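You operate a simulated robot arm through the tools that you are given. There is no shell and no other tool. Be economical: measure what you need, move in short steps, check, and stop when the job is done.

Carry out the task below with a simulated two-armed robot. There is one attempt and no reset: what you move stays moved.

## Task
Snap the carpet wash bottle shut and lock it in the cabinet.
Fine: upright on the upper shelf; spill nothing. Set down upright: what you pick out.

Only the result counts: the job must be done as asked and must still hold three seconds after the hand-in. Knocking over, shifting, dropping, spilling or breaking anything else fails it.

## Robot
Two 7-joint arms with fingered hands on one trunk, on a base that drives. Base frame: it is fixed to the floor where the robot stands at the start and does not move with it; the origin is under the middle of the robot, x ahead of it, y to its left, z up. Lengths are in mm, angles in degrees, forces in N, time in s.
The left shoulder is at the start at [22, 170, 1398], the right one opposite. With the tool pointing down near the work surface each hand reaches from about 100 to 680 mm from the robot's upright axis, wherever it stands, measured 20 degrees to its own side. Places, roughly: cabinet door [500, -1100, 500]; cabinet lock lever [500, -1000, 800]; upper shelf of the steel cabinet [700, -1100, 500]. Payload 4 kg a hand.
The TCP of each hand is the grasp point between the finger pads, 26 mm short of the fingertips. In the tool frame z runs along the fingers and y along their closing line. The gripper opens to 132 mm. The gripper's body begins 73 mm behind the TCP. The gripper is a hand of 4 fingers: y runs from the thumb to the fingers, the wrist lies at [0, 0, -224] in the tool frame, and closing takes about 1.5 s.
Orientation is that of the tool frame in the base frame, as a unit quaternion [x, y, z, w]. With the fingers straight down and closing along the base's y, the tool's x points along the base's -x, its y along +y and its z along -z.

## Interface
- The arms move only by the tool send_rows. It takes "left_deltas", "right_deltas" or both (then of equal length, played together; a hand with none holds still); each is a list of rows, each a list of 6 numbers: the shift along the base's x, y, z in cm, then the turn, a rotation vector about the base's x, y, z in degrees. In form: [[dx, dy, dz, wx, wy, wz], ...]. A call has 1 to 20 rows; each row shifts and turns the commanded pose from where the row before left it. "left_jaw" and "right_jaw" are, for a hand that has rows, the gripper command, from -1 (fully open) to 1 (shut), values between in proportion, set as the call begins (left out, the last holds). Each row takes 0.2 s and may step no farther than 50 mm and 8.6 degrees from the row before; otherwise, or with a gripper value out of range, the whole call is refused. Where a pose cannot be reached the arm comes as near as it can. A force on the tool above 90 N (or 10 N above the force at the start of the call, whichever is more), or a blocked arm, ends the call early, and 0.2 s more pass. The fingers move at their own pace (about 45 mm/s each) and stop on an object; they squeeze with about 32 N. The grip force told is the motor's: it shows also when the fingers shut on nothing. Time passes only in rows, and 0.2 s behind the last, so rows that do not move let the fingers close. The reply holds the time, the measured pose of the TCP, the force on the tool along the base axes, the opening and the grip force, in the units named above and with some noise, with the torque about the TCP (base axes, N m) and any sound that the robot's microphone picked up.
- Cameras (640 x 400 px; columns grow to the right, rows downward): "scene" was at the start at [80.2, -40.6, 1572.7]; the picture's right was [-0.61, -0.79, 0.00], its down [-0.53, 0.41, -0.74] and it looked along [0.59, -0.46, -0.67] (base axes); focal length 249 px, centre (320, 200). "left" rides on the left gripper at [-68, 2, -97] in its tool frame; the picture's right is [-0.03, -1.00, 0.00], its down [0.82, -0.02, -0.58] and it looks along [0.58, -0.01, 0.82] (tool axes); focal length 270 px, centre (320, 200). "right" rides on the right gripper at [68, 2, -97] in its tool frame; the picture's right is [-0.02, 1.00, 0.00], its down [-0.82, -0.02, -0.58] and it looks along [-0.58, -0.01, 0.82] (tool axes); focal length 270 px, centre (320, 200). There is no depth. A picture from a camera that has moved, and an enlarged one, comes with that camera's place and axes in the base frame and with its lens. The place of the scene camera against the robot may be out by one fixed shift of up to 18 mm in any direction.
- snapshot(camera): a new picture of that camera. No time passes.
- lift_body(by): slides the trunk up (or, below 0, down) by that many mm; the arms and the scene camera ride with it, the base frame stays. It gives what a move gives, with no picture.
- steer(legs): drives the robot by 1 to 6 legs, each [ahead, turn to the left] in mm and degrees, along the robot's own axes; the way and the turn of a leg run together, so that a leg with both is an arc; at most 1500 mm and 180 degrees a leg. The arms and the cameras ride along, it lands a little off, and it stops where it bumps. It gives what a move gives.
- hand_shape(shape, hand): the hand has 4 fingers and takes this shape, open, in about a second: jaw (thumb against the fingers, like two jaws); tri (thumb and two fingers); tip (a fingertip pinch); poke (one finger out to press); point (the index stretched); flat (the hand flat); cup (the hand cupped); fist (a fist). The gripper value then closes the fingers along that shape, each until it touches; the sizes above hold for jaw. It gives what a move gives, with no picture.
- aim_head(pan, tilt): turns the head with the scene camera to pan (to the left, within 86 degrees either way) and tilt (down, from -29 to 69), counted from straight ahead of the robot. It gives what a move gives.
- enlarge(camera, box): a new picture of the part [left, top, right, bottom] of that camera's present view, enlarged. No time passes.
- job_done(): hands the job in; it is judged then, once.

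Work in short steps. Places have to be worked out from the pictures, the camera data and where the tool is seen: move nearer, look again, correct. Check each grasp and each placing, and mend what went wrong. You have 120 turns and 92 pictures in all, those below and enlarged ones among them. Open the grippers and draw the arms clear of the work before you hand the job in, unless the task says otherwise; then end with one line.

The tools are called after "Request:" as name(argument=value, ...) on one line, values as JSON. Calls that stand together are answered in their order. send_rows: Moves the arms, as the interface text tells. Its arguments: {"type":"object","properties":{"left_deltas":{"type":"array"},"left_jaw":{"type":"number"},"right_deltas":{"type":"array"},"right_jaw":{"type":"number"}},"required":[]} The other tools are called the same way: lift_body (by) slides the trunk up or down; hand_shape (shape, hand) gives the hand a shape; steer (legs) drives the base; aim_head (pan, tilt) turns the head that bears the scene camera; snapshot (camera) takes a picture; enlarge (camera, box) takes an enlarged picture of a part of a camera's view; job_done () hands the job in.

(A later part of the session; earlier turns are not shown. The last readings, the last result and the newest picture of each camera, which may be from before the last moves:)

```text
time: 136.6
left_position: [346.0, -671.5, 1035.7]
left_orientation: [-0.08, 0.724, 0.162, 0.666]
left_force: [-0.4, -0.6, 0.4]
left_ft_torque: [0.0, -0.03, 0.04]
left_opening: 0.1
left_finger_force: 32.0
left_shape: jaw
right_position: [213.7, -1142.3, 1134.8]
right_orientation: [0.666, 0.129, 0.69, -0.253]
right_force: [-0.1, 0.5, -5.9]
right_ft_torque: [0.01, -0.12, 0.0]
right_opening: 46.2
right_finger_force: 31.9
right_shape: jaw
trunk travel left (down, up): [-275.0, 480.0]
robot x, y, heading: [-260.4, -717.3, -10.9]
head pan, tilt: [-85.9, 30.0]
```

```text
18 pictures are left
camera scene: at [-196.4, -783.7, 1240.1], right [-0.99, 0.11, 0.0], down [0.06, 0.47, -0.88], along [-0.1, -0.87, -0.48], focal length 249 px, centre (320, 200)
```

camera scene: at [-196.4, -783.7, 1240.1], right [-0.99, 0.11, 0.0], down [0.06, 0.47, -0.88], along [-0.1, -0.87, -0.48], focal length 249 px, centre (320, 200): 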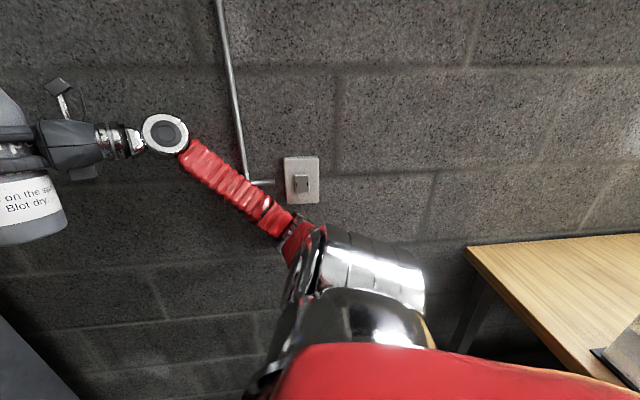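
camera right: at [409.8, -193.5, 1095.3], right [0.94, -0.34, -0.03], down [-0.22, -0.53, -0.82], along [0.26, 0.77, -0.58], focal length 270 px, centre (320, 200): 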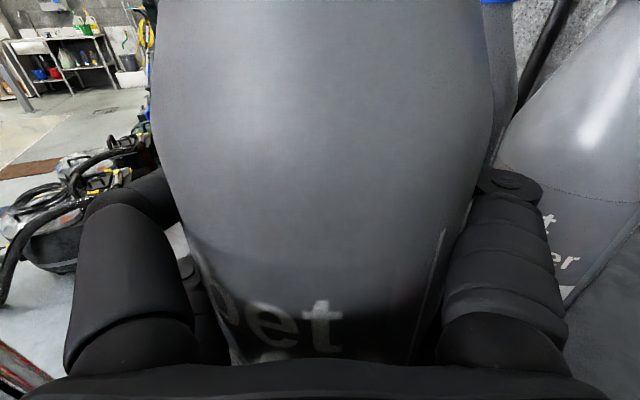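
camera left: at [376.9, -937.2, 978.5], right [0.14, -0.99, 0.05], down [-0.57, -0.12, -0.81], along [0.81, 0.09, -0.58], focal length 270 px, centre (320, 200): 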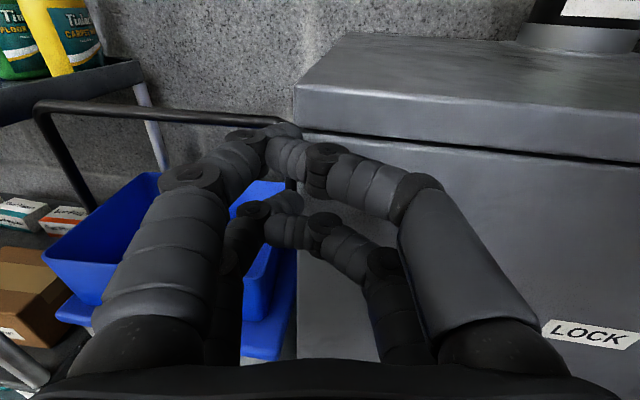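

The upper arm points straight at the wall and the elbow touches it. Heading is -11°, so reversing moves me slightly away from the wall; I'll try a short reverse.

Request:
steer(legs=[[-70, 0]])

Request:
steer(legs=[[40, 15]])

```text
time: 138.1
left_position: [268.0, -674.8, 1053.7]
left_orientation: [-0.077, 0.711, 0.168, 0.678]
left_force: [0.2, 0.3, 0.0]
left_ft_torque: [-0.01, 0.05, 0.01]
left_opening: 0.0
left_finger_force: 31.7
left_shape: jaw
right_position: [142.4, -1131.1, 1118.6]
right_orientation: [0.658, 0.125, 0.685, -0.286]
right_force: [0.2, 0.1, -5.7]
right_ft_torque: [0.08, -0.11, -0.02]
right_opening: 46.3
right_finger_force: 31.9
right_shape: jaw
trunk travel left (down, up): [-275.0, 480.0]
robot x, y, heading: [-306.2, -714.7, -7.7]
head pan, tilt: [-85.9, 30.0]
stopped in leg 1: the robot was blocked; the commanded pose is now the measured one
```

```text
time: 139.5
left_position: [276.6, -531.0, 1055.4]
left_orientation: [-0.167, 0.695, 0.257, 0.65]
left_force: [0.6, -0.5, -0.3]
left_ft_torque: [0.0, -0.01, 0.06]
left_opening: 0.0
left_finger_force: 32.2
left_shape: jaw
right_position: [273.9, -1011.6, 1124.6]
right_orientation: [0.633, 0.209, 0.648, -0.368]
right_force: [-0.3, 0.8, -5.2]
right_ft_torque: [0.1, -0.1, 0.01]
right_opening: 46.2
right_finger_force: 31.6
right_shape: jaw
trunk travel left (down, up): [-275.0, 480.0]
robot x, y, heading: [-268.3, -726.2, 7.1]
head pan, tilt: [-85.9, 30.0]
```

Freed: the arc worked and heading is now +7°. I'll continue away from the wall with a left arc, then square up again.

Request:
steer(legs=[[120, 18]])

Request:
steer(legs=[[90, 0]])

Request:
steer(legs=[[0, -25]])

```text
time: 141.0
left_position: [302.8, -337.4, 1054.8]
left_orientation: [-0.276, 0.66, 0.359, 0.6]
left_force: [-0.3, 0.2, 1.1]
left_ft_torque: [-0.05, 0.02, -0.02]
left_opening: 0.0
left_finger_force: 32.0
left_shape: jaw
right_position: [451.5, -793.2, 1124.8]
right_orientation: [0.592, 0.307, 0.582, -0.464]
right_force: [0.6, 0.8, -5.4]
right_ft_torque: [0.15, -0.08, -0.01]
right_opening: 46.1
right_finger_force: 31.7
right_shape: jaw
trunk travel left (down, up): [-275.0, 480.0]
robot x, y, heading: [-150.6, -703.9, 24.9]
head pan, tilt: [-85.9, 30.0]
```

```text
time: 142.1
left_position: [386.5, -298.6, 1055.9]
left_orientation: [-0.275, 0.661, 0.357, 0.6]
left_force: [0.9, -0.8, -1.0]
left_ft_torque: [0.05, 0.01, 0.01]
left_opening: 0.0
left_finger_force: 32.3
left_shape: jaw
right_position: [535.4, -753.3, 1124.9]
right_orientation: [0.593, 0.308, 0.582, -0.464]
right_force: [-0.3, 0.5, -6.4]
right_ft_torque: [0.1, -0.07, 0.06]
right_opening: 46.0
right_finger_force: 32.1
right_shape: jaw
trunk travel left (down, up): [-275.0, 480.0]
robot x, y, heading: [-68.8, -666.1, 25.0]
head pan, tilt: [-85.9, 30.0]
```

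```text
time: 143.9
left_position: [498.7, -525.5, 1055.4]
left_orientation: [-0.126, 0.704, 0.219, 0.663]
left_force: [0.5, 0.3, -0.6]
left_ft_torque: [0.0, 0.03, -0.05]
left_opening: 0.1
left_finger_force: 32.0
left_shape: jaw
right_position: [440.1, -1000.8, 1125.3]
right_orientation: [0.645, 0.171, 0.669, -0.328]
right_force: [0.1, 0.7, -5.7]
right_ft_torque: [0.08, -0.11, -0.02]
right_opening: 45.9
right_finger_force: 31.8
right_shape: jaw
trunk travel left (down, up): [-275.0, 480.0]
robot x, y, heading: [-66.1, -641.4, 0.6]
head pan, tilt: [-85.9, 30.0]
```

I'm well placed now at (-66, -641, heading 0). I'll level the bottle and move it over the front part of the cabinet top, then check.

Request:
send_rows(right_deltas=[[2, 0, 0, -4.2, -0.9, 0], [3, 0, 0, -4.2, -0.9, 0], [3, 0, 0, -4.2, -0.9, 0], [3.5, 0, 0, 0, 0, 0], [3.5, 0, 0, 0, 0, 0]])

Request:
aim_head(pan=-35, tilt=25)

Request:
snapshot(camera="scene")

```text
time: 145.1
left_position: [498.0, -525.3, 1056.5]
left_orientation: [-0.126, 0.704, 0.219, 0.663]
left_force: [0.1, -0.6, 0.0]
left_ft_torque: [0.01, 0.01, 0.01]
left_opening: 0.0
left_finger_force: 32.2
left_shape: jaw
right_position: [590.0, -1000.4, 1126.0]
right_orientation: [0.661, 0.251, 0.661, -0.251]
right_force: [0.3, -0.6, -5.1]
right_ft_torque: [0.1, -0.11, 0.01]
right_opening: 45.8
right_finger_force: 31.5
right_shape: jaw
trunk travel left (down, up): [-275.0, 480.0]
robot x, y, heading: [-64.8, -641.5, 0.3]
head pan, tilt: [-85.9, 30.0]
```

```text
time: 146.3
left_position: [497.7, -525.2, 1056.8]
left_orientation: [-0.126, 0.704, 0.219, 0.664]
left_force: [0.0, 0.0, 1.1]
left_ft_torque: [-0.01, 0.0, -0.02]
left_opening: 0.1
left_finger_force: 32.2
left_shape: jaw
right_position: [589.3, -999.9, 1126.6]
right_orientation: [0.661, 0.252, 0.661, -0.252]
right_force: [0.9, -0.1, -5.2]
right_ft_torque: [0.1, -0.09, 0.01]
right_opening: 45.9
right_finger_force: 31.7
right_shape: jaw
trunk travel left (down, up): [-275.0, 480.0]
robot x, y, heading: [-69.1, -640.3, 0.4]
head pan, tilt: [-35.0, 25.0]
```

```text
17 pictures are left
camera scene: at [87.9, -681.9, 1245.3], right [-0.57, -0.82, 0.0], down [-0.35, 0.24, -0.91], along [0.74, -0.52, -0.42], focal length 249 px, centre (320, 200)
```

scene: 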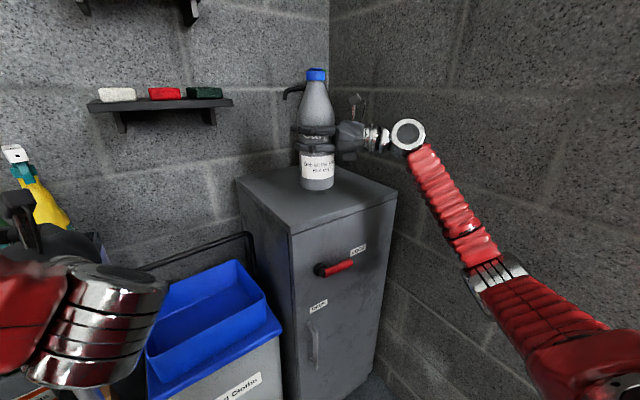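

The bottle is upright over the cabinet top. I'll lower it in small steps until the weight transfers.

Request:
send_rows(right_deltas=[[0, 0, -1, 0, 0, 0], [0, 0, -1, 0, 0, 0], [0, 0, -0.5, 0, 0, 0], [0, 0, -0.5, 0, 0, 0]])

Request:
enlarge(camera="scene", box=[230, 50, 410, 230])

```text
time: 147.3
left_position: [498.8, -524.9, 1055.9]
left_orientation: [-0.126, 0.704, 0.219, 0.664]
left_force: [-0.7, -0.1, -0.3]
left_ft_torque: [-0.02, -0.02, -0.02]
left_opening: 0.0
left_finger_force: 31.6
left_shape: jaw
right_position: [589.4, -1001.0, 1096.4]
right_orientation: [0.66, 0.253, 0.66, -0.252]
right_force: [-1.0, 0.4, -5.5]
right_ft_torque: [0.09, -0.08, 0.02]
right_opening: 45.8
right_finger_force: 32.0
right_shape: jaw
trunk travel left (down, up): [-275.0, 480.0]
robot x, y, heading: [-63.4, -638.4, 0.1]
head pan, tilt: [-35.0, 25.0]
```

```text
2.22 times, centred on (320, 140) of scene
camera zoom: at [88.0, -681.8, 1245.3], right [-0.57, -0.82, 0.0], down [-0.35, 0.24, -0.91], along [0.74, -0.52, -0.42], focal length 553 px, centre (320, 333)
```

zoom: 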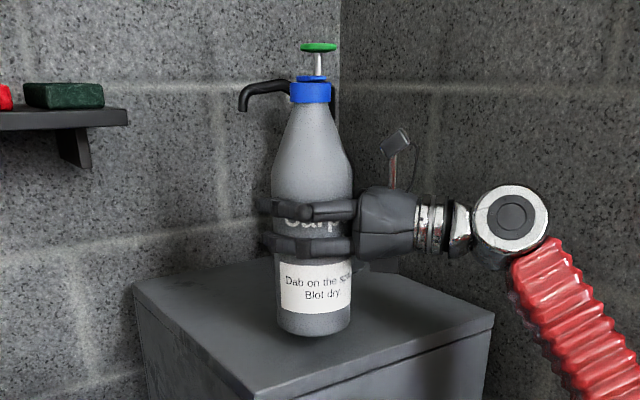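

It hasn't made contact yet, so I'll continue down.

Request:
send_rows(right_deltas=[[0, 0, -0.4, 0, 0, 0], [0, 0, -0.4, 0, 0, 0], [0, 0, -0.4, 0, 0, 0]])

Request:
send_rows(right_deltas=[[0, 0, -0.3, 0, 0, 0], [0, 0, -0.3, 0, 0, 0]])

```text
time: 148.1
left_position: [498.0, -525.3, 1056.7]
left_orientation: [-0.126, 0.704, 0.219, 0.664]
left_force: [-0.4, -0.1, 0.7]
left_ft_torque: [0.03, -0.03, 0.0]
left_opening: 0.0
left_finger_force: 31.8
left_shape: jaw
right_position: [588.9, -1001.2, 1084.2]
right_orientation: [0.661, 0.251, 0.661, -0.252]
right_force: [0.2, -0.2, -6.4]
right_ft_torque: [0.11, -0.1, -0.01]
right_opening: 45.9
right_finger_force: 32.0
right_shape: jaw
trunk travel left (down, up): [-275.0, 480.0]
robot x, y, heading: [-65.1, -641.5, 0.1]
head pan, tilt: [-35.0, 25.0]
```

```text
time: 148.7
left_position: [498.9, -524.5, 1057.0]
left_orientation: [-0.126, 0.704, 0.22, 0.663]
left_force: [-0.4, 0.6, -0.5]
left_ft_torque: [0.02, 0.03, -0.01]
left_opening: 0.0
left_finger_force: 31.9
left_shape: jaw
right_position: [589.4, -999.7, 1077.0]
right_orientation: [0.661, 0.251, 0.661, -0.251]
right_force: [-0.1, -0.2, -4.8]
right_ft_torque: [0.07, -0.1, 0.01]
right_opening: 45.8
right_finger_force: 31.8
right_shape: jaw
trunk travel left (down, up): [-275.0, 480.0]
robot x, y, heading: [-67.0, -639.0, 0.5]
head pan, tilt: [-35.0, 25.0]
```

Request:
send_rows(right_deltas=[[0, 0, -0.4, 0, 0, 0], [0, 0, -0.4, 0, 0, 0]])

Request:
send_rows(right_deltas=[[0, 0, -0.3, 0, 0, 0], [0, 0, -0.3, 0, 0, 0]])

```text
time: 149.3
left_position: [497.1, -524.7, 1057.0]
left_orientation: [-0.127, 0.703, 0.218, 0.665]
left_force: [0.3, 0.2, -0.7]
left_ft_torque: [-0.01, 0.02, 0.0]
left_opening: 0.0
left_finger_force: 32.2
left_shape: jaw
right_position: [589.7, -1000.9, 1072.1]
right_orientation: [0.66, 0.251, 0.662, -0.25]
right_force: [0.0, 0.0, 1.7]
right_ft_torque: [0.17, 0.0, -0.01]
right_opening: 45.9
right_finger_force: 31.5
right_shape: jaw
trunk travel left (down, up): [-275.0, 480.0]
robot x, y, heading: [-66.0, -640.7, 0.4]
head pan, tilt: [-35.0, 25.0]
```

```text
time: 149.9
left_position: [496.0, -524.0, 1058.8]
left_orientation: [-0.128, 0.703, 0.219, 0.664]
left_force: [0.7, -0.4, -0.4]
left_ft_torque: [-0.01, 0.01, -0.01]
left_opening: 0.1
left_finger_force: 32.2
left_shape: jaw
right_position: [587.1, -1001.0, 1071.9]
right_orientation: [0.657, 0.25, 0.666, -0.249]
right_force: [11.3, -3.8, 31.0]
right_ft_torque: [-0.46, 0.38, 0.23]
right_opening: 45.6
right_finger_force: 32.2
right_shape: jaw
trunk travel left (down, up): [-275.0, 480.0]
robot x, y, heading: [-67.4, -639.3, 0.3]
head pan, tilt: [-35.0, 25.0]
```

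It's standing on the cabinet top. I'll relieve the pressure, open the hand, and check.

Request:
send_rows(right_deltas=[[0, 0, 0.5, 0, 0, 0], [0, 0, 0, 0, 0, 0]])

Request:
send_rows(right_deltas=[[0, 0, 0, 0, 0, 0], [0, 0, 0, 0, 0, 0], [0, 0, 0, 0, 0, 0], [0, 0, 0, 0, 0, 0], [0, 0, 0, 0, 0, 0], [0, 0, 0, 0, 0, 0], [0, 0, 0, 0, 0, 0], [0, 0, 0, 0, 0, 0]], right_jaw=-1)

Request:
enlarge(camera="scene", box=[230, 50, 410, 230])

```text
time: 150.5
left_position: [496.4, -524.3, 1057.3]
left_orientation: [-0.126, 0.704, 0.219, 0.664]
left_force: [0.5, 0.0, 0.8]
left_ft_torque: [-0.03, 0.02, -0.01]
left_opening: 0.1
left_finger_force: 31.6
left_shape: jaw
right_position: [588.0, -999.7, 1071.7]
right_orientation: [0.66, 0.252, 0.661, -0.252]
right_force: [2.9, -4.2, 19.4]
right_ft_torque: [-0.07, 0.18, 0.04]
right_opening: 45.6
right_finger_force: 32.0
right_shape: jaw
trunk travel left (down, up): [-275.0, 480.0]
robot x, y, heading: [-64.9, -641.8, 0.4]
head pan, tilt: [-35.0, 25.0]
```

```text
time: 152.3
left_position: [496.3, -524.4, 1057.8]
left_orientation: [-0.127, 0.704, 0.219, 0.664]
left_force: [0.2, 0.1, 0.3]
left_ft_torque: [-0.05, -0.01, -0.02]
left_opening: 0.0
left_finger_force: 31.8
left_shape: jaw
right_position: [588.4, -1000.1, 1071.0]
right_orientation: [0.66, 0.253, 0.661, -0.252]
right_force: [0.1, 0.2, -0.8]
right_ft_torque: [-0.03, 0.03, -0.02]
right_opening: 131.7
right_finger_force: 0.1
right_shape: jaw
trunk travel left (down, up): [-275.0, 480.0]
robot x, y, heading: [-64.7, -641.1, 0.0]
head pan, tilt: [-35.0, 25.0]
```

```text
2.22 times, centred on (320, 140) of scene
camera zoom: at [87.4, -681.6, 1245.4], right [-0.57, -0.82, 0.0], down [-0.35, 0.24, -0.91], along [0.74, -0.52, -0.42], focal length 553 px, centre (320, 333)
```

zoom: 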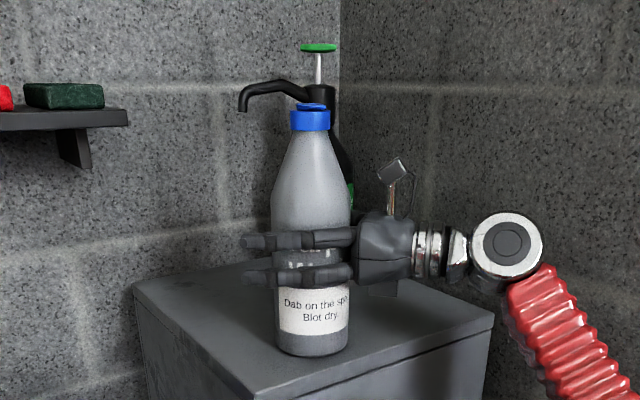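

The bottle stands free and upright. I'll withdraw the right hand along its axis, back the robot 110 mm for elbow room, then point the hand straight forward.

Request:
send_rows(right_deltas=[[-2.24, -1.99, 0, 0, 0, 0], [-2.24, -1.99, 0, 0, 0, 0], [-2.24, -1.99, 0, 0, 0, 0], [-2.24, -1.99, 0, 0, 0, 0], [-2.24, -1.99, 0, 0, 0, 0]])

Request:
steer(legs=[[-110, 0]])

Request:
send_rows(right_deltas=[[1, 1, -2, 0, 0, -8.3], [1, 1, -3, 0, 0, -8.3], [0.5, 1.5, -3.5, 0, 0, -8.3], [0, 1, -3.5, 0, 0, -8.3], [0, 1, -3.5, 0, 0, -8.3]], right_jaw=1)

Request:
snapshot(camera="scene")

```text
time: 153.5
left_position: [496.3, -525.7, 1056.5]
left_orientation: [-0.127, 0.704, 0.219, 0.664]
left_force: [-0.2, -0.3, -0.1]
left_ft_torque: [-0.01, -0.03, -0.02]
left_opening: 0.2
left_finger_force: 32.0
left_shape: jaw
right_position: [476.5, -1101.6, 1071.2]
right_orientation: [0.661, 0.252, 0.661, -0.25]
right_force: [-0.2, -1.2, -0.3]
right_ft_torque: [0.0, 0.04, -0.02]
right_opening: 131.9
right_finger_force: 0.1
right_shape: jaw
trunk travel left (down, up): [-275.0, 480.0]
robot x, y, heading: [-61.3, -638.5, 0.1]
head pan, tilt: [-35.0, 25.0]
```

```text
time: 154.7
left_position: [385.6, -525.0, 1058.2]
left_orientation: [-0.127, 0.703, 0.219, 0.664]
left_force: [-0.3, -0.5, -0.5]
left_ft_torque: [0.01, -0.01, -0.02]
left_opening: 0.0
left_finger_force: 32.6
left_shape: jaw
right_position: [365.7, -1101.3, 1070.8]
right_orientation: [0.66, 0.252, 0.662, -0.251]
right_force: [-0.2, -0.6, -0.4]
right_ft_torque: [-0.04, 0.01, -0.03]
right_opening: 131.8
right_finger_force: 0.0
right_shape: jaw
trunk travel left (down, up): [-275.0, 480.0]
robot x, y, heading: [-173.6, -641.0, 0.4]
head pan, tilt: [-35.0, 25.0]
```

```text
time: 155.9
left_position: [387.7, -525.4, 1057.9]
left_orientation: [-0.126, 0.704, 0.218, 0.664]
left_force: [0.3, 0.6, 0.3]
left_ft_torque: [0.0, 0.01, -0.01]
left_opening: 0.1
left_finger_force: 31.6
left_shape: jaw
right_position: [391.6, -1046.3, 915.6]
right_orientation: [0.707, 0.001, 0.707, -0.001]
right_force: [-0.6, -0.2, 0.9]
right_ft_torque: [0.03, -0.02, 0.01]
right_opening: 25.8
right_finger_force: 0.1
right_shape: jaw
trunk travel left (down, up): [-275.0, 480.0]
robot x, y, heading: [-174.9, -641.6, 0.1]
head pan, tilt: [-35.0, 25.0]
```

```text
14 pictures are left
camera scene: at [-22.7, -681.5, 1245.4], right [-0.57, -0.82, 0.0], down [-0.35, 0.24, -0.91], along [0.74, -0.52, -0.42], focal length 249 px, centre (320, 200)
```

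scene: 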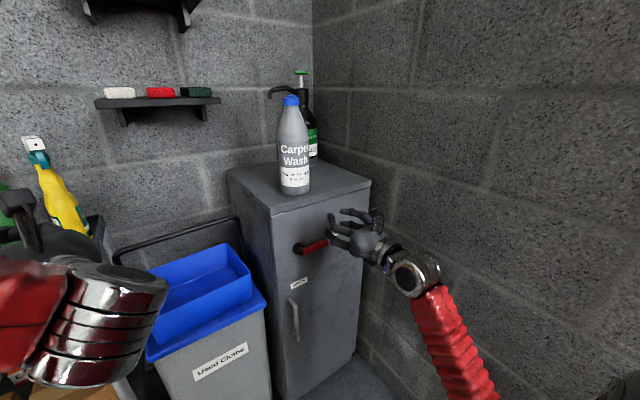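

The right hand is now in front of the door pointing forward, and the bottle stands safely on top. I'll put the fingertips above the lever's free end.

Request:
send_rows(right_deltas=[[3.5, 0.2, -2, 0, 0, 0], [3.5, 0.2, -2, 0, 0, 0], [0, 0, 0, 0, 0, 0]])

Request:
enlarge(camera="scene", box=[240, 170, 400, 330])

```text
time: 156.7
left_position: [386.3, -526.5, 1058.7]
left_orientation: [-0.127, 0.704, 0.219, 0.664]
left_force: [-0.5, 0.1, -0.2]
left_ft_torque: [-0.01, -0.02, -0.01]
left_opening: 0.0
left_finger_force: 32.1
left_shape: jaw
right_position: [462.1, -1042.3, 876.5]
right_orientation: [0.707, 0.001, 0.707, -0.001]
right_force: [-0.1, -0.7, 0.0]
right_ft_torque: [-0.01, -0.04, 0.01]
right_opening: 0.2
right_finger_force: 32.0
right_shape: jaw
trunk travel left (down, up): [-275.0, 480.0]
robot x, y, heading: [-175.1, -642.6, 0.1]
head pan, tilt: [-35.0, 25.0]
```

```text
2.50 times, centred on (320, 250) of scene
camera zoom: at [-23.1, -681.8, 1245.4], right [-0.57, -0.82, 0.0], down [-0.35, 0.24, -0.91], along [0.74, -0.52, -0.42], focal length 622 px, centre (320, 75)
```

zoom: 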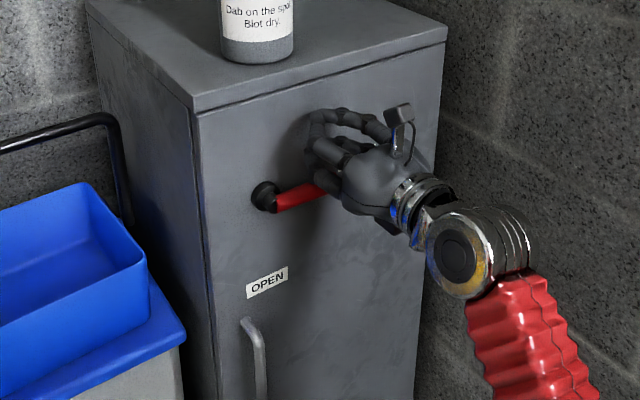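

The fingers sit right above the lever's red end. I'll push it down along its arc.

Request:
send_rows(right_deltas=[[0, 0.4, -2.4, 0, 0, 0], [0, -0.8, -1.8, 0, 0, 0], [0, -0.3, -1.9, 0, 0, 0], [0, 0.2, -2.1, 0, 0, 0], [0, 0.7, -1.8, 0, 0, 0]])

Request:
send_rows(right_deltas=[[0, 1.1, -1.7, 0, 0, 0], [0, 1.6, -1.2, 0, 0, 0], [0, 1.2, -0.6, 0, 0, 0]])

Request:
enlarge(camera="scene", box=[240, 170, 400, 330])

```text
time: 157.9
left_position: [386.8, -525.8, 1058.5]
left_orientation: [-0.127, 0.704, 0.218, 0.664]
left_force: [0.5, 0.0, -0.5]
left_ft_torque: [-0.01, 0.01, 0.01]
left_opening: 0.1
left_finger_force: 31.0
left_shape: jaw
right_position: [461.5, -1040.3, 774.7]
right_orientation: [0.707, 0.002, 0.707, 0.0]
right_force: [-0.7, -0.8, 0.4]
right_ft_torque: [0.02, 0.0, 0.01]
right_opening: 0.0
right_finger_force: 31.9
right_shape: jaw
trunk travel left (down, up): [-275.0, 480.0]
robot x, y, heading: [-177.9, -640.8, 0.3]
head pan, tilt: [-35.0, 25.0]
```

```text
time: 158.7
left_position: [385.1, -525.3, 1058.5]
left_orientation: [-0.126, 0.703, 0.219, 0.665]
left_force: [-0.1, 0.4, -0.1]
left_ft_torque: [-0.04, 0.0, 0.0]
left_opening: 0.1
left_finger_force: 31.9
left_shape: jaw
right_position: [461.0, -1004.0, 741.0]
right_orientation: [0.705, 0.0, 0.709, 0.002]
right_force: [-14.0, -14.5, 5.3]
right_ft_torque: [0.09, 0.12, 0.07]
right_opening: 0.0
right_finger_force: 31.9
right_shape: jaw
trunk travel left (down, up): [-275.0, 480.0]
robot x, y, heading: [-173.5, -638.9, 0.4]
head pan, tilt: [-35.0, 25.0]
```

```text
2.50 times, centred on (320, 250) of scene
camera zoom: at [-24.8, -682.5, 1245.7], right [-0.57, -0.82, 0.0], down [-0.35, 0.24, -0.91], along [0.74, -0.52, -0.42], focal length 622 px, centre (320, 75)
```

zoom: 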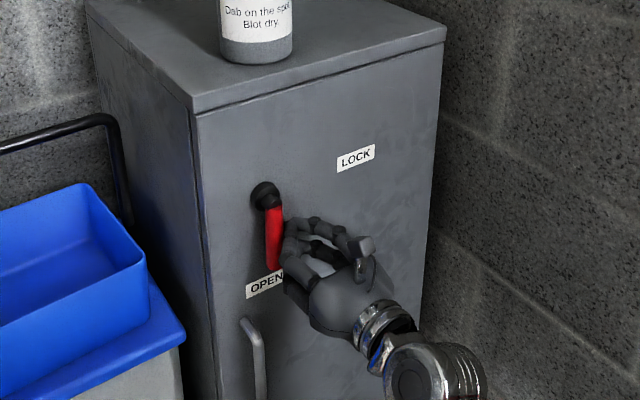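

The lever now points to OPEN. Next I'll back off, half-open the jaw and line up with the vertical door handle (≈475, -932, 590).

Request:
send_rows(right_deltas=[[-3.5, -1, 0, 0, 0, 0], [-3.5, 0, -1, 0, 0, 0], [0, 2, -3.3, 0, 0, 0], [0, 2, -3.3, 0, 0, 0], [0, 2, -3.3, 0, 0, 0], [0, 2.2, -4, 0, 0, 0]], right_jaw=0)

Request:
snapshot(camera="right")

```text
time: 160.1
left_position: [386.1, -525.4, 1058.0]
left_orientation: [-0.127, 0.704, 0.218, 0.664]
left_force: [-0.5, 0.7, 0.8]
left_ft_torque: [0.02, 0.0, 0.0]
left_opening: 0.0
left_finger_force: 32.2
left_shape: jaw
right_position: [391.2, -929.9, 591.4]
right_orientation: [0.707, 0.002, 0.707, 0.0]
right_force: [0.1, 0.0, 0.0]
right_ft_torque: [0.0, 0.01, 0.02]
right_opening: 65.6
right_finger_force: 0.0
right_shape: jaw
trunk travel left (down, up): [-275.0, 480.0]
robot x, y, heading: [-175.0, -640.4, 0.3]
head pan, tilt: [-35.0, 25.0]
```

```text
11 pictures are left
camera right: at [295.5, -930.5, 658.2], right [0.0, -1.0, -0.02], down [-0.58, 0.02, -0.82], along [0.82, 0.02, -0.58], focal length 270 px, centre (320, 200)
```

right: 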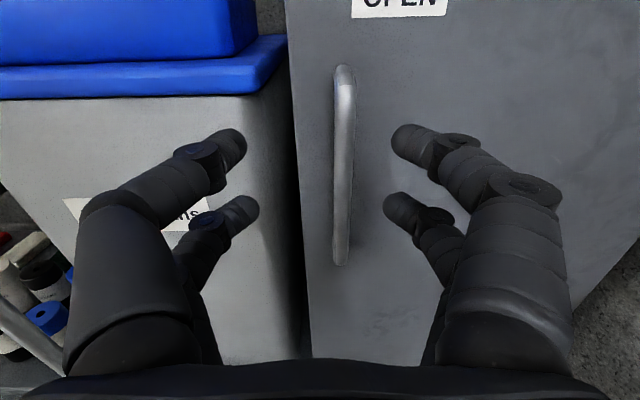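

The handle is 16 mm further right and centred at z≈560, and the bin's edge is close on the left. I'll narrow the jaw, shift over, and move forward onto the handle.

Request:
send_rows(right_deltas=[[0, -1.9, -3, 0, 0, 0], [0, 0, 0, 0, 0, 0], [2.5, 0, 0, 0, 0, 0], [2.5, 0, 0, 0, 0, 0], [2, 0, 0, 0, 0, 0]], right_jaw=0.4)

Request:
snapshot(camera="right")

```text
time: 161.3
left_position: [386.7, -525.1, 1056.9]
left_orientation: [-0.128, 0.703, 0.219, 0.664]
left_force: [-0.6, 0.5, -0.9]
left_ft_torque: [-0.03, 0.02, -0.01]
left_opening: 0.0
left_finger_force: 31.9
left_shape: jaw
right_position: [461.2, -948.3, 560.8]
right_orientation: [0.707, 0.0, 0.707, 0.0]
right_force: [-0.5, 0.1, -0.6]
right_ft_torque: [0.01, 0.0, 0.02]
right_opening: 39.8
right_finger_force: 0.1
right_shape: jaw
trunk travel left (down, up): [-275.0, 480.0]
robot x, y, heading: [-172.8, -640.2, -0.1]
head pan, tilt: [-35.0, 25.0]
```

```text
10 pictures are left
camera right: at [365.3, -948.9, 627.5], right [0.0, -1.0, -0.02], down [-0.58, 0.02, -0.82], along [0.82, 0.02, -0.58], focal length 270 px, centre (320, 200)
```

right: 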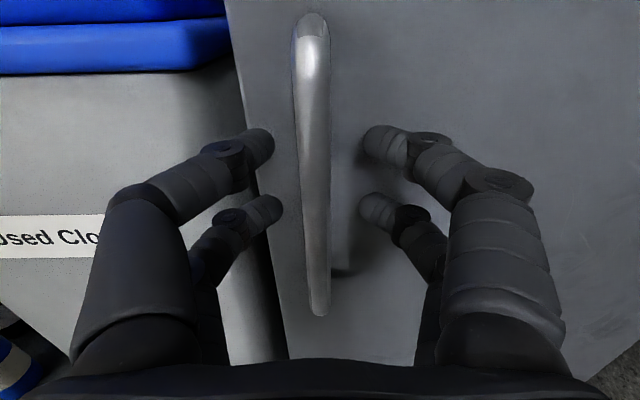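

The handle is between the fingers. I'll close on it and then pull the door along its arc.

Request:
send_rows(right_deltas=[[0, 0, 0, 0, 0, 0], [0, 0, 0, 0, 0, 0], [0, 0, 0, 0, 0, 0], [0, 0, 0, 0, 0, 0], [0, 0, 0, 0, 0, 0]], right_jaw=1)

Request:
send_rows(right_deltas=[[-2.1, -0.45, 0, 0, 0, 4.17], [-2.1, -0.5, 0, 0, 0, 4.17], [-2.0, -0.75, 0, 0, 0, 4.17], [-2.0, -0.8, 0, 0, 0, 4.17], [-1.87, -1.0, 0, 0, 0, 4.17], [-1.87, -1.1, 0, 0, 0, 4.17]])

Request:
snapshot(camera="scene")

```text
time: 162.5
left_position: [387.3, -525.0, 1058.4]
left_orientation: [-0.127, 0.704, 0.219, 0.664]
left_force: [0.6, -0.6, -0.3]
left_ft_torque: [0.05, -0.02, 0.0]
left_opening: 0.2
left_finger_force: 31.7
left_shape: jaw
right_position: [461.1, -948.3, 559.2]
right_orientation: [0.707, 0.002, 0.707, 0.0]
right_force: [2.0, 0.6, -0.5]
right_ft_torque: [0.01, 0.03, -0.03]
right_opening: 0.1
right_finger_force: 31.9
right_shape: jaw
trunk travel left (down, up): [-275.0, 480.0]
robot x, y, heading: [-173.4, -642.4, 0.5]
head pan, tilt: [-35.0, 25.0]
```

```text
time: 163.9
left_position: [386.5, -525.8, 1057.2]
left_orientation: [-0.127, 0.704, 0.219, 0.664]
left_force: [0.8, 0.0, -0.2]
left_ft_torque: [-0.02, 0.0, 0.05]
left_opening: 0.0
left_finger_force: 32.5
left_shape: jaw
right_position: [343.3, -994.8, 560.8]
right_orientation: [0.69, 0.154, 0.691, -0.154]
right_force: [-0.5, 0.3, -0.7]
right_ft_torque: [-0.01, -0.03, -0.01]
right_opening: 0.0
right_finger_force: 31.9
right_shape: jaw
trunk travel left (down, up): [-275.0, 480.0]
robot x, y, heading: [-175.5, -639.2, 0.2]
head pan, tilt: [-35.0, 25.0]
```

```text
9 pictures are left
camera scene: at [-23.0, -682.0, 1245.4], right [-0.57, -0.82, 0.0], down [-0.35, 0.24, -0.91], along [0.74, -0.52, -0.42], focal length 249 px, centre (320, 200)
```

scene: 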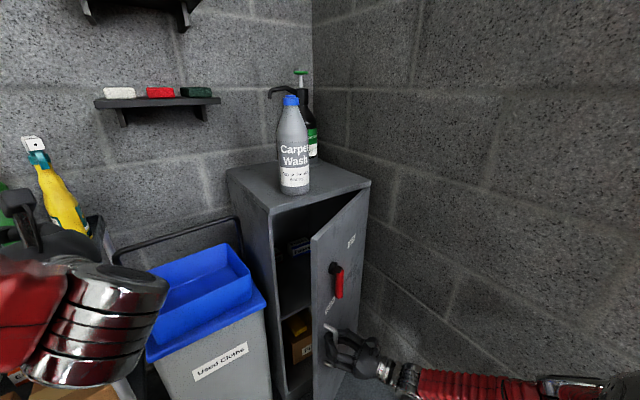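

The door is open about 27° and the hand still has the handle. I'll pull it a bit further to about 45°.

Request:
send_rows(right_deltas=[[-2.08, -1.5, 0, 0, 0, 3], [-1.95, -1.7, 0, 0, 0, 3], [-1.78, -1.85, 0, 0, 0, 3], [-1.62, -2.0, 0, 0, 0, 3]])

Request:
send_rows(right_deltas=[[0, 0, 0, 0, 0, 0], [0, 0, 0, 0, 0, 0], [0, 0, 0, 0, 0, 0], [-1.6, -1.1, 0, 0, 0, 0], [-1.6, -1.1, 0, 0, 0, 0], [-1.6, -1.1, 0, 0, 0, 0]], right_jaw=0.1)

Request:
snapshot(camera="scene")

```text
time: 164.9
left_position: [386.6, -525.6, 1058.1]
left_orientation: [-0.127, 0.704, 0.218, 0.664]
left_force: [0.3, 0.0, 0.2]
left_ft_torque: [0.02, -0.02, 0.02]
left_opening: 0.2
left_finger_force: 32.0
left_shape: jaw
right_position: [268.6, -1065.9, 559.7]
right_orientation: [0.671, 0.226, 0.67, -0.224]
right_force: [-4.5, 1.9, 0.0]
right_ft_torque: [-0.04, -0.07, 0.02]
right_opening: 0.0
right_finger_force: 31.8
right_shape: jaw
trunk travel left (down, up): [-275.0, 480.0]
robot x, y, heading: [-177.9, -639.4, 0.3]
head pan, tilt: [-35.0, 25.0]
```

```text
time: 166.3
left_position: [386.4, -525.6, 1057.0]
left_orientation: [-0.126, 0.704, 0.218, 0.664]
left_force: [0.4, 0.5, -0.1]
left_ft_torque: [-0.01, -0.05, -0.01]
left_opening: 0.0
left_finger_force: 31.8
left_shape: jaw
right_position: [220.3, -1098.0, 560.7]
right_orientation: [0.669, 0.226, 0.671, -0.225]
right_force: [0.2, 0.9, 0.6]
right_ft_torque: [-0.02, -0.02, 0.02]
right_opening: 58.8
right_finger_force: 0.1
right_shape: jaw
trunk travel left (down, up): [-275.0, 480.0]
robot x, y, heading: [-175.8, -639.3, 0.3]
head pan, tilt: [-35.0, 25.0]
```

```text
8 pictures are left
camera scene: at [-23.1, -681.8, 1245.4], right [-0.57, -0.82, 0.0], down [-0.35, 0.24, -0.91], along [0.74, -0.52, -0.42], focal length 249 px, centre (320, 200)
```

scene: 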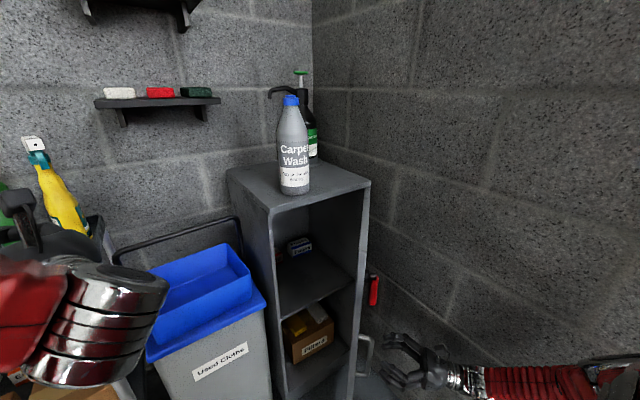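

The door has swung wide open. The upper shelf is at z≈560 with its front half clear. I'll open the right hand and bring it back up beside the bottle on the cabinet top.

Request:
send_rows(right_deltas=[[1.7, 0.45, 4.62, 0, 0, -2], [1.7, 0.45, 4.62, 0, 0, -2], [1.7, 0.45, 4.62, 0, 0, -2], [1.7, 0.45, 4.62, 0, 0, -2], [1.7, 0.45, 4.62, 0, 0, -2], [1.7, 0.45, 4.62, 0, 0, -2], [1.7, 0.45, 4.62, 0, 0, -2], [1.7, 0.45, 4.62, 0, 0, -2], [1.7, 0.45, 4.62, 0, 0, -2], [1.7, 0.45, 4.62, 0, 0, -2], [1.7, 0.45, 4.62, 0, 0, -2]], right_jaw=-1)

Request:
snapshot(camera="right")

```text
time: 168.7
left_position: [386.5, -524.7, 1056.7]
left_orientation: [-0.126, 0.704, 0.218, 0.664]
left_force: [-0.2, -0.5, 0.6]
left_ft_torque: [-0.03, -0.03, -0.02]
left_opening: 0.0
left_finger_force: 32.0
left_shape: jaw
right_position: [405.3, -1048.1, 1068.6]
right_orientation: [0.702, 0.094, 0.7, -0.092]
right_force: [1.2, -0.1, 0.1]
right_ft_torque: [0.0, -0.02, -0.01]
right_opening: 131.9
right_finger_force: 0.0
right_shape: jaw
trunk travel left (down, up): [-275.0, 480.0]
robot x, y, heading: [-176.1, -636.7, 0.2]
head pan, tilt: [-35.0, 25.0]
```

```text
7 pictures are left
camera right: at [313.7, -1074.2, 1135.7], right [0.26, -0.96, -0.02], down [-0.56, -0.13, -0.82], along [0.78, 0.23, -0.58], focal length 270 px, centre (320, 200)
```

right: 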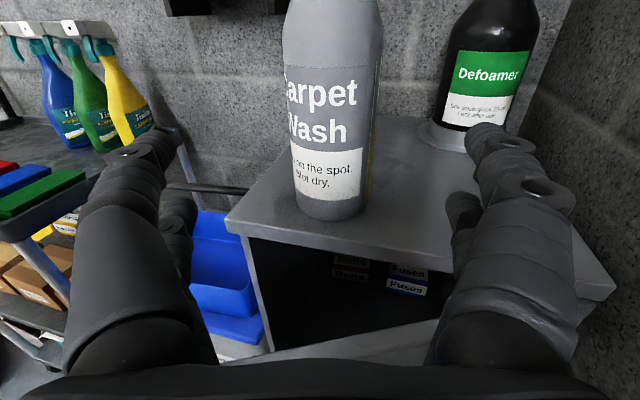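

The bottle is almost centred in front of the open hand. I'll advance onto it and close.

Request:
send_rows(right_deltas=[[3.4, 0.74, 0, 0, 0, 0], [3.4, 0.74, 0, 0, 0, 0], [3.4, 0.74, 0, 0, 0, 0], [3.4, 0.74, 0, 0, 0, 0], [3.4, 0.74, 0, 0, 0, 0]])

Request:
send_rows(right_deltas=[[0, 0, 0, 0, 0, 0], [0, 0, 0, 0, 0, 0], [0, 0, 0, 0, 0, 0], [0, 0, 0, 0, 0, 0], [0, 0, 0, 0, 0, 0], [0, 0, 0, 0, 0, 0], [0, 0, 0, 0, 0, 0], [0, 0, 0, 0, 0, 0]], right_jaw=1)

Request:
send_rows(right_deltas=[[0, 0, 1, 0, 0, 0], [0, 0, 1, 0, 0, 0], [0, 0, 1, 0, 0, 0]])

Request:
enlarge(camera="scene", box=[220, 50, 400, 200])

```text
time: 169.9
left_position: [388.6, -524.4, 1057.4]
left_orientation: [-0.127, 0.704, 0.218, 0.664]
left_force: [-0.9, 0.7, 0.0]
left_ft_torque: [-0.01, -0.02, 0.0]
left_opening: 0.2
left_finger_force: 32.2
left_shape: jaw
right_position: [580.3, -1009.4, 1068.3]
right_orientation: [0.702, 0.093, 0.7, -0.092]
right_force: [0.6, 0.7, -0.3]
right_ft_torque: [0.0, 0.01, -0.05]
right_opening: 132.2
right_finger_force: 0.0
right_shape: jaw
trunk travel left (down, up): [-275.0, 480.0]
robot x, y, heading: [-174.6, -641.1, -0.0]
head pan, tilt: [-35.0, 25.0]
```

```text
time: 171.7
left_position: [387.6, -524.6, 1058.1]
left_orientation: [-0.126, 0.704, 0.218, 0.664]
left_force: [-0.5, 0.1, 0.0]
left_ft_torque: [0.0, 0.0, 0.01]
left_opening: 0.0
left_finger_force: 31.8
left_shape: jaw
right_position: [579.2, -1010.5, 1068.8]
right_orientation: [0.701, 0.094, 0.701, -0.093]
right_force: [1.1, 0.1, 0.0]
right_ft_torque: [-0.08, -0.17, 0.01]
right_opening: 52.6
right_finger_force: 31.8
right_shape: jaw
trunk travel left (down, up): [-275.0, 480.0]
robot x, y, heading: [-177.3, -639.1, 0.3]
head pan, tilt: [-35.0, 25.0]
```

```text
time: 172.5
left_position: [387.6, -525.3, 1057.7]
left_orientation: [-0.127, 0.704, 0.22, 0.663]
left_force: [-0.2, 0.7, 0.1]
left_ft_torque: [-0.02, 0.03, -0.02]
left_opening: 0.1
left_finger_force: 31.9
left_shape: jaw
right_position: [578.2, -1011.2, 1098.0]
right_orientation: [0.701, 0.095, 0.7, -0.093]
right_force: [0.3, 0.7, -4.6]
right_ft_torque: [0.08, -0.07, -0.02]
right_opening: 52.3
right_finger_force: 31.8
right_shape: jaw
trunk travel left (down, up): [-275.0, 480.0]
robot x, y, heading: [-179.1, -638.6, 0.4]
head pan, tilt: [-35.0, 25.0]
```

```text
2.67 times, centred on (310, 125) of scene
camera zoom: at [-22.4, -681.9, 1245.3], right [-0.57, -0.82, 0.0], down [-0.35, 0.24, -0.91], along [0.74, -0.52, -0.42], focal length 663 px, centre (347, 400)
```

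zoom: 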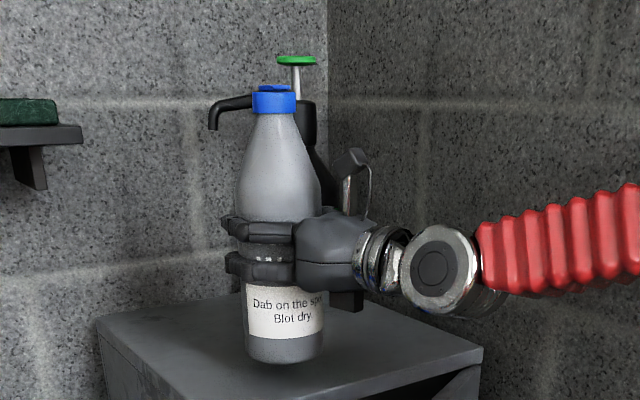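

The bottle is held and lifted with its lid flat. I'll back out in front of the cabinet and descend to the opening of the upper shelf.

Request:
send_rows(right_deltas=[[-3.5, -1, 0, 0, 0, 0], [-3.5, -1, 0, 0, 0, 0], [-3.5, -1, 0, 0, 0, 0], [-3.5, -1, 0, 0, 0, 0], [-3.5, -1, 0, 0, 0, 0], [0, 0, -4.4, 0, 0, -1.5], [0, 0, -4.4, 0, 0, -1.5], [0, 0, -4.4, 0, 0, -1.5], [0, 0, -4.4, 0, 0, -1.5], [0, 0, -4.4, 0, 0, -1.5], [0, 0, -4.4, 0, 0, -1.5], [0, 0, -4.4, 0, 0, -1.5], [0, 0, -4.4, 0, 0, -1.5], [0, 0, -4.4, 0, 0, -1.5]])

Request:
aim_head(pan=-32, tilt=35)

Request:
snapshot(camera="scene")

```text
time: 174.2
left_position: [387.8, -522.8, 1056.2]
left_orientation: [-0.128, 0.704, 0.218, 0.663]
left_force: [0.6, -0.3, -1.1]
left_ft_torque: [0.06, -0.02, 0.04]
left_opening: 0.0
left_finger_force: 31.9
left_shape: jaw
right_position: [408.9, -1067.2, 1035.6]
right_orientation: [0.671, 0.073, 0.736, -0.057]
right_force: [3.0, 4.9, 28.5]
right_ft_torque: [0.53, -1.23, 0.14]
right_opening: 46.9
right_finger_force: 32.4
right_shape: jaw
trunk travel left (down, up): [-275.0, 480.0]
robot x, y, heading: [-176.3, -641.9, 0.1]
head pan, tilt: [-35.0, 25.0]
stopped in row 8 (right hand): the force on the tool passed its limit at 101 N (the readings are from after the stop); the commanded pose is now the measured one
```

```text
time: 175.0
left_position: [384.2, -523.8, 1060.9]
left_orientation: [-0.129, 0.703, 0.218, 0.665]
left_force: [-0.9, 0.2, -0.6]
left_ft_torque: [-0.02, -0.02, 0.0]
left_opening: 0.0
left_finger_force: 32.2
left_shape: jaw
right_position: [404.6, -1068.8, 1035.2]
right_orientation: [0.671, 0.071, 0.736, -0.056]
right_force: [0.3, -2.3, 35.3]
right_ft_torque: [0.29, -1.06, -0.02]
right_opening: 47.3
right_finger_force: 32.3
right_shape: jaw
trunk travel left (down, up): [-275.0, 480.0]
robot x, y, heading: [-173.8, -640.8, 0.1]
head pan, tilt: [-32.0, 35.0]
```

```text
5 pictures are left
camera scene: at [-26.9, -673.9, 1230.3], right [-0.53, -0.85, 0.0], down [-0.49, 0.3, -0.82], along [0.7, -0.43, -0.57], focal length 249 px, centre (320, 200)
```

scene: 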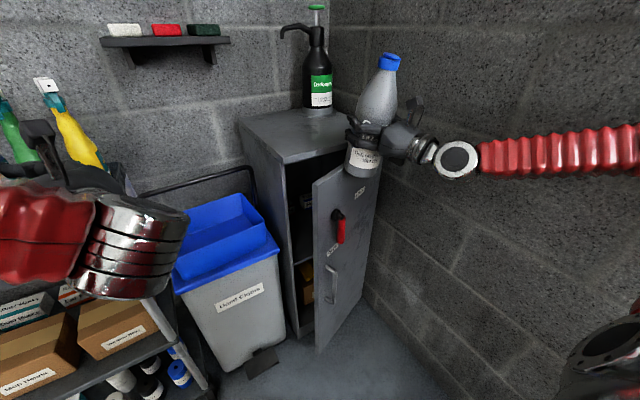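

The door has swung back to about 25°, probably dragged by my hand on the way up, and the bottle came down on its top edge. I'll lift clear, level the bottle, and move to the left of the door's free edge with the hand turned so the arm isn't over-folded.

Request:
send_rows(right_deltas=[[-1, 0, 3, 0.2, 1.8, 0], [-1, 0, 2, 0.2, 1.8, 0], [-1, 0, 1.5, 0.3, 1.7, 0], [-0.75, 4.3, 0, 0, 0, 5.8], [-0.75, 4.3, 0, 0, 0, 5.8], [-0.75, 4.3, 0, 0, 0, 5.8], [-0.75, 4.3, 0, 0, 0, 5.8], [-0.75, 4.3, 0, 0, 0, 5.8], [-0.75, 4.3, 0, 0, 0, 5.8]])

Request:
snapshot(camera="scene")

```text
time: 177.0
left_position: [387.1, -525.2, 1058.1]
left_orientation: [-0.127, 0.704, 0.219, 0.664]
left_force: [-0.4, -0.7, -0.5]
left_ft_torque: [0.01, -0.02, 0.0]
left_opening: 0.0
left_finger_force: 31.4
left_shape: jaw
right_position: [330.7, -812.3, 1091.3]
right_orientation: [0.659, 0.273, 0.645, -0.273]
right_force: [-0.5, 0.3, -4.6]
right_ft_torque: [0.09, -0.08, 0.0]
right_opening: 47.3
right_finger_force: 31.8
right_shape: jaw
trunk travel left (down, up): [-275.0, 480.0]
robot x, y, heading: [-180.1, -642.8, 0.2]
head pan, tilt: [-32.0, 35.0]
```

```text
4 pictures are left
camera scene: at [-23.0, -675.3, 1229.5], right [-0.53, -0.85, 0.0], down [-0.49, 0.3, -0.82], along [0.7, -0.43, -0.57], focal length 249 px, centre (320, 200)
```

scene: 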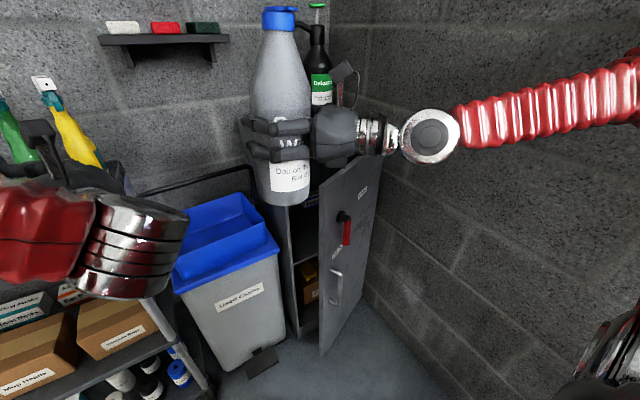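

The bottle is upright and left of the door edge (≈395, -930). I'll come down to z≈880, above the bin, straighten the hand, and push the door open with the hand's side in -y.

Request:
send_rows(right_deltas=[[1.3, 0, -4.2, 0, 0, -8.4], [1.3, 0, -4.2, 0, 0, -8.4], [1.3, 0, -4.2, 0, 0, -8.4], [1.3, 0, -4.2, 0, 0, -8.4], [1.3, 0, -4.2, 0, 0, -8.4]])

Request:
send_rows(right_deltas=[[0, -2.5, 0, 0, 0, 0], [0, -2.5, 0, 0, 0, 0], [0, -2.5, 0, 0, 0, 0], [0, -2.5, 0, 0, 0, 0], [0, -2.5, 0, 0, 0, 0], [0, -2.5, 0, 0, 0, 0], [0, -2.5, 0, 0, 0, 0], [0, -2.5, 0, 0, 0, 0], [0, -2.5, 0, 0, 0, 0], [0, -2.5, 0, 0, 0, 0]])

Request:
snapshot(camera="scene")

```text
time: 178.2
left_position: [388.4, -524.5, 1057.8]
left_orientation: [-0.125, 0.705, 0.219, 0.663]
left_force: [0.6, 0.6, 0.2]
left_ft_torque: [0.02, 0.0, 0.02]
left_opening: 0.0
left_finger_force: 32.0
left_shape: jaw
right_position: [399.1, -814.9, 880.1]
right_orientation: [0.714, 0.018, 0.7, -0.021]
right_force: [-0.4, -0.3, -5.8]
right_ft_torque: [0.08, -0.14, -0.02]
right_opening: 46.8
right_finger_force: 31.7
right_shape: jaw
trunk travel left (down, up): [-275.0, 480.0]
robot x, y, heading: [-176.1, -645.5, 0.2]
head pan, tilt: [-32.0, 35.0]
```

```text
time: 179.1
left_position: [385.2, -523.5, 1059.2]
left_orientation: [-0.127, 0.703, 0.218, 0.665]
left_force: [0.0, -0.3, -0.1]
left_ft_torque: [-0.02, 0.0, 0.04]
left_opening: 0.1
left_finger_force: 32.3
left_shape: jaw
right_position: [389.0, -873.7, 880.6]
right_orientation: [0.718, 0.042, 0.693, -0.048]
right_force: [-14.9, 35.0, -0.9]
right_ft_torque: [-0.99, -0.32, -1.68]
right_opening: 48.7
right_finger_force: 32.0
right_shape: jaw
trunk travel left (down, up): [-275.0, 480.0]
robot x, y, heading: [-171.6, -640.4, 0.4]
head pan, tilt: [-32.0, 35.0]
stopped in row 4 (right hand): the force on the tool passed its limit at 104 N (the readings are from after the stop); the commanded pose is now the measured one
```

```text
3 pictures are left
camera scene: at [-25.4, -674.3, 1230.1], right [-0.53, -0.85, 0.0], down [-0.49, 0.3, -0.82], along [0.7, -0.43, -0.57], focal length 249 px, centre (320, 200)
```

scene: 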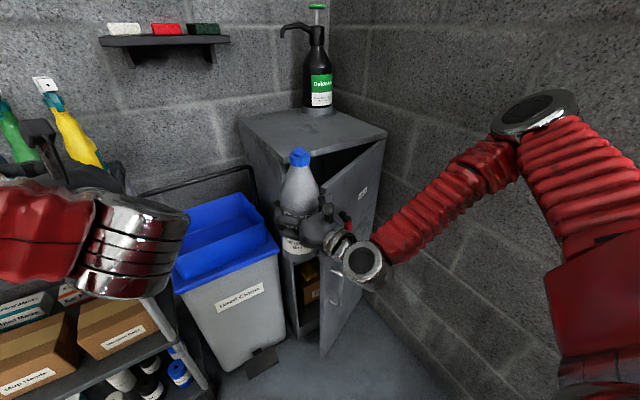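

The push was straight along the door's edge toward its hinge, so it couldn't open. I need to get behind the edge: back off, go 45 mm further in, and push again gently.

Request:
send_rows(right_deltas=[[0, 3, 0, 0, 0, 0], [0, 2, 0, 0, 0, -3], [2.4, 0, 0, 0, 0, -3], [2.4, 0, 0, 0, 0, 0]])

Request:
send_rows(right_deltas=[[0, -2, 0, 0, 0, 0], [0, -2, 0, 0, 0, 0], [0, -2, 0, 0, 0, 0], [0, -2, 0, 0, 0, 0], [0, -2, 0, 0, 0, 0]])

```text
time: 180.1
left_position: [387.0, -524.6, 1058.2]
left_orientation: [-0.127, 0.704, 0.219, 0.664]
left_force: [-0.1, 0.2, -0.6]
left_ft_torque: [-0.02, 0.01, 0.01]
left_opening: 0.2
left_finger_force: 31.8
left_shape: jaw
right_position: [440.7, -833.9, 877.0]
right_orientation: [0.718, -0.001, 0.696, -0.007]
right_force: [0.3, -0.7, -5.3]
right_ft_torque: [-0.01, -0.13, 0.02]
right_opening: 48.3
right_finger_force: 31.7
right_shape: jaw
trunk travel left (down, up): [-275.0, 480.0]
robot x, y, heading: [-172.6, -639.5, 0.2]
head pan, tilt: [-32.0, 35.0]
```

```text
time: 181.3
left_position: [383.6, -523.3, 1060.1]
left_orientation: [-0.128, 0.703, 0.218, 0.665]
left_force: [-0.5, 0.0, -0.1]
left_ft_torque: [0.0, 0.03, 0.0]
left_opening: 0.3
left_finger_force: 32.1
left_shape: jaw
right_position: [431.1, -899.6, 876.1]
right_orientation: [0.725, 0.016, 0.688, -0.027]
right_force: [-15.4, 33.1, 0.2]
right_ft_torque: [-0.52, -0.13, -3.44]
right_opening: 48.1
right_finger_force: 31.8
right_shape: jaw
trunk travel left (down, up): [-275.0, 480.0]
robot x, y, heading: [-179.9, -639.8, 0.4]
head pan, tilt: [-32.0, 35.0]
stopped in row 5 (right hand): the force on the tool passed its limit at 105 N (the readings are from after the stop); the commanded pose is now the measured one
```

The wide palm is catching the door's end. I'll retreat, turn the hand to point toward -y so the bottle and fingers lead into the gap, and move the left hand further away.

Request:
send_rows(right_deltas=[[-0.5, 3.5, 0, 0, 0, -3], [-0.5, 3.5, 0, 0, 0, -7], [0, 2, 0, 0, 0, -8], [0, 0.5, 0, 0, 0, -8], [0, 0, 0, 0, 0, -8], [0, 0, 0, 0, 0, -8], [0, 0, 0, 0, 0, -8], [0, 0, 0, 0, 0, -8]], left_deltas=[[0, 3, 1.5, 0, 0, 0], [0, 3, 1.5, 0, 0, 0], [0, 3, 1.5, 0, 0, 0], [0, 3, 1.5, 0, 0, 0], [0, 0, 0, 0, 0, 0], [0, 0, 0, 0, 0, 0], [0, 0, 0, 0, 0, 0], [0, 0, 0, 0, 0, 0]])

```text
time: 183.1
left_position: [386.0, -404.3, 1117.9]
left_orientation: [-0.126, 0.704, 0.22, 0.664]
left_force: [-0.5, 0.3, -0.2]
left_ft_torque: [-0.02, 0.02, -0.01]
left_opening: 0.0
left_finger_force: 31.8
left_shape: jaw
right_position: [252.9, -1136.5, 890.4]
right_orientation: [0.647, -0.309, 0.634, 0.289]
right_force: [1.0, -0.5, -5.5]
right_ft_torque: [-0.1, -0.1, -0.01]
right_opening: 48.2
right_finger_force: 31.8
right_shape: jaw
right hand out of reach, approached as far as the arm can: row 2, 3, 4, 5, 6, 7, 8
trunk travel left (down, up): [-275.0, 480.0]
robot x, y, heading: [-176.0, -642.2, 0.3]
head pan, tilt: [-32.0, 35.0]
```

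The arm can't take that pose and moved out in front of the door; the bottle is still held safely. I'll set it back on the cabinet top and open the door fully with a free hand. First I'll rise and re-aim.

Request:
send_rows(right_deltas=[[0, 0, 4.4, 0, 0, 8], [0, 0, 4.4, 0, 0, 8], [0, 0, 4.4, 0, 0, 8], [0, 0, 4.4, 0, 0, 8], [0, 0, 4.0, 0, 0, 8], [3.5, 2.2, 0, 0, 0, 8], [3.5, 2.2, 0, 0, 0, 8], [3.5, 2.2, 0, 0, 0, 8], [4, 2.5, 0, 0, 0, 0]])

```text
time: 185.3
left_position: [385.9, -404.2, 1118.5]
left_orientation: [-0.128, 0.703, 0.219, 0.664]
left_force: [0.2, 0.1, -0.4]
left_ft_torque: [0.01, -0.01, -0.01]
left_opening: 0.1
left_finger_force: 32.1
left_shape: jaw
right_position: [439.8, -975.6, 840.0]
right_orientation: [0.778, -0.061, 0.624, -0.032]
right_force: [-0.3, 0.9, -4.9]
right_ft_torque: [-0.02, -0.11, 0.01]
right_opening: 47.2
right_finger_force: 32.4
right_shape: jaw
right hand out of reach, approached as far as the arm can: row 1, 2, 3, 4, 5, 6
trunk travel left (down, up): [-275.0, 480.0]
robot x, y, heading: [-178.0, -641.0, 0.4]
head pan, tilt: [-32.0, 35.0]
stopped in row 9 (right hand): the arm was blocked; the commanded pose is now the measured one
```

The hand ended up at (440, -976, 840), tilted and blocked. I need to see what it's touching.

Request:
snapshot(camera="scene")

```text
2 pictures are left
camera scene: at [-24.5, -676.1, 1229.7], right [-0.53, -0.85, 0.0], down [-0.49, 0.3, -0.82], along [0.7, -0.43, -0.57], focal length 249 px, centre (320, 200)
```

scene: 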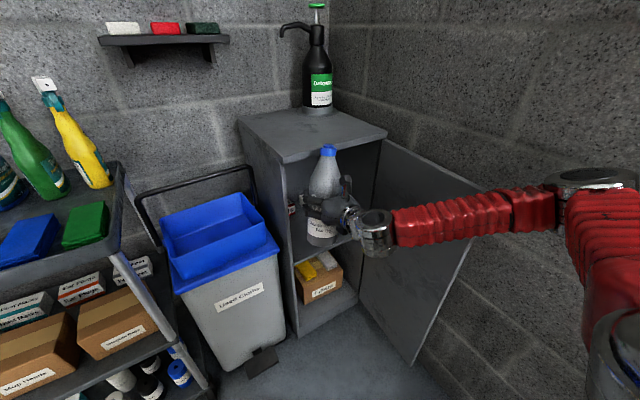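

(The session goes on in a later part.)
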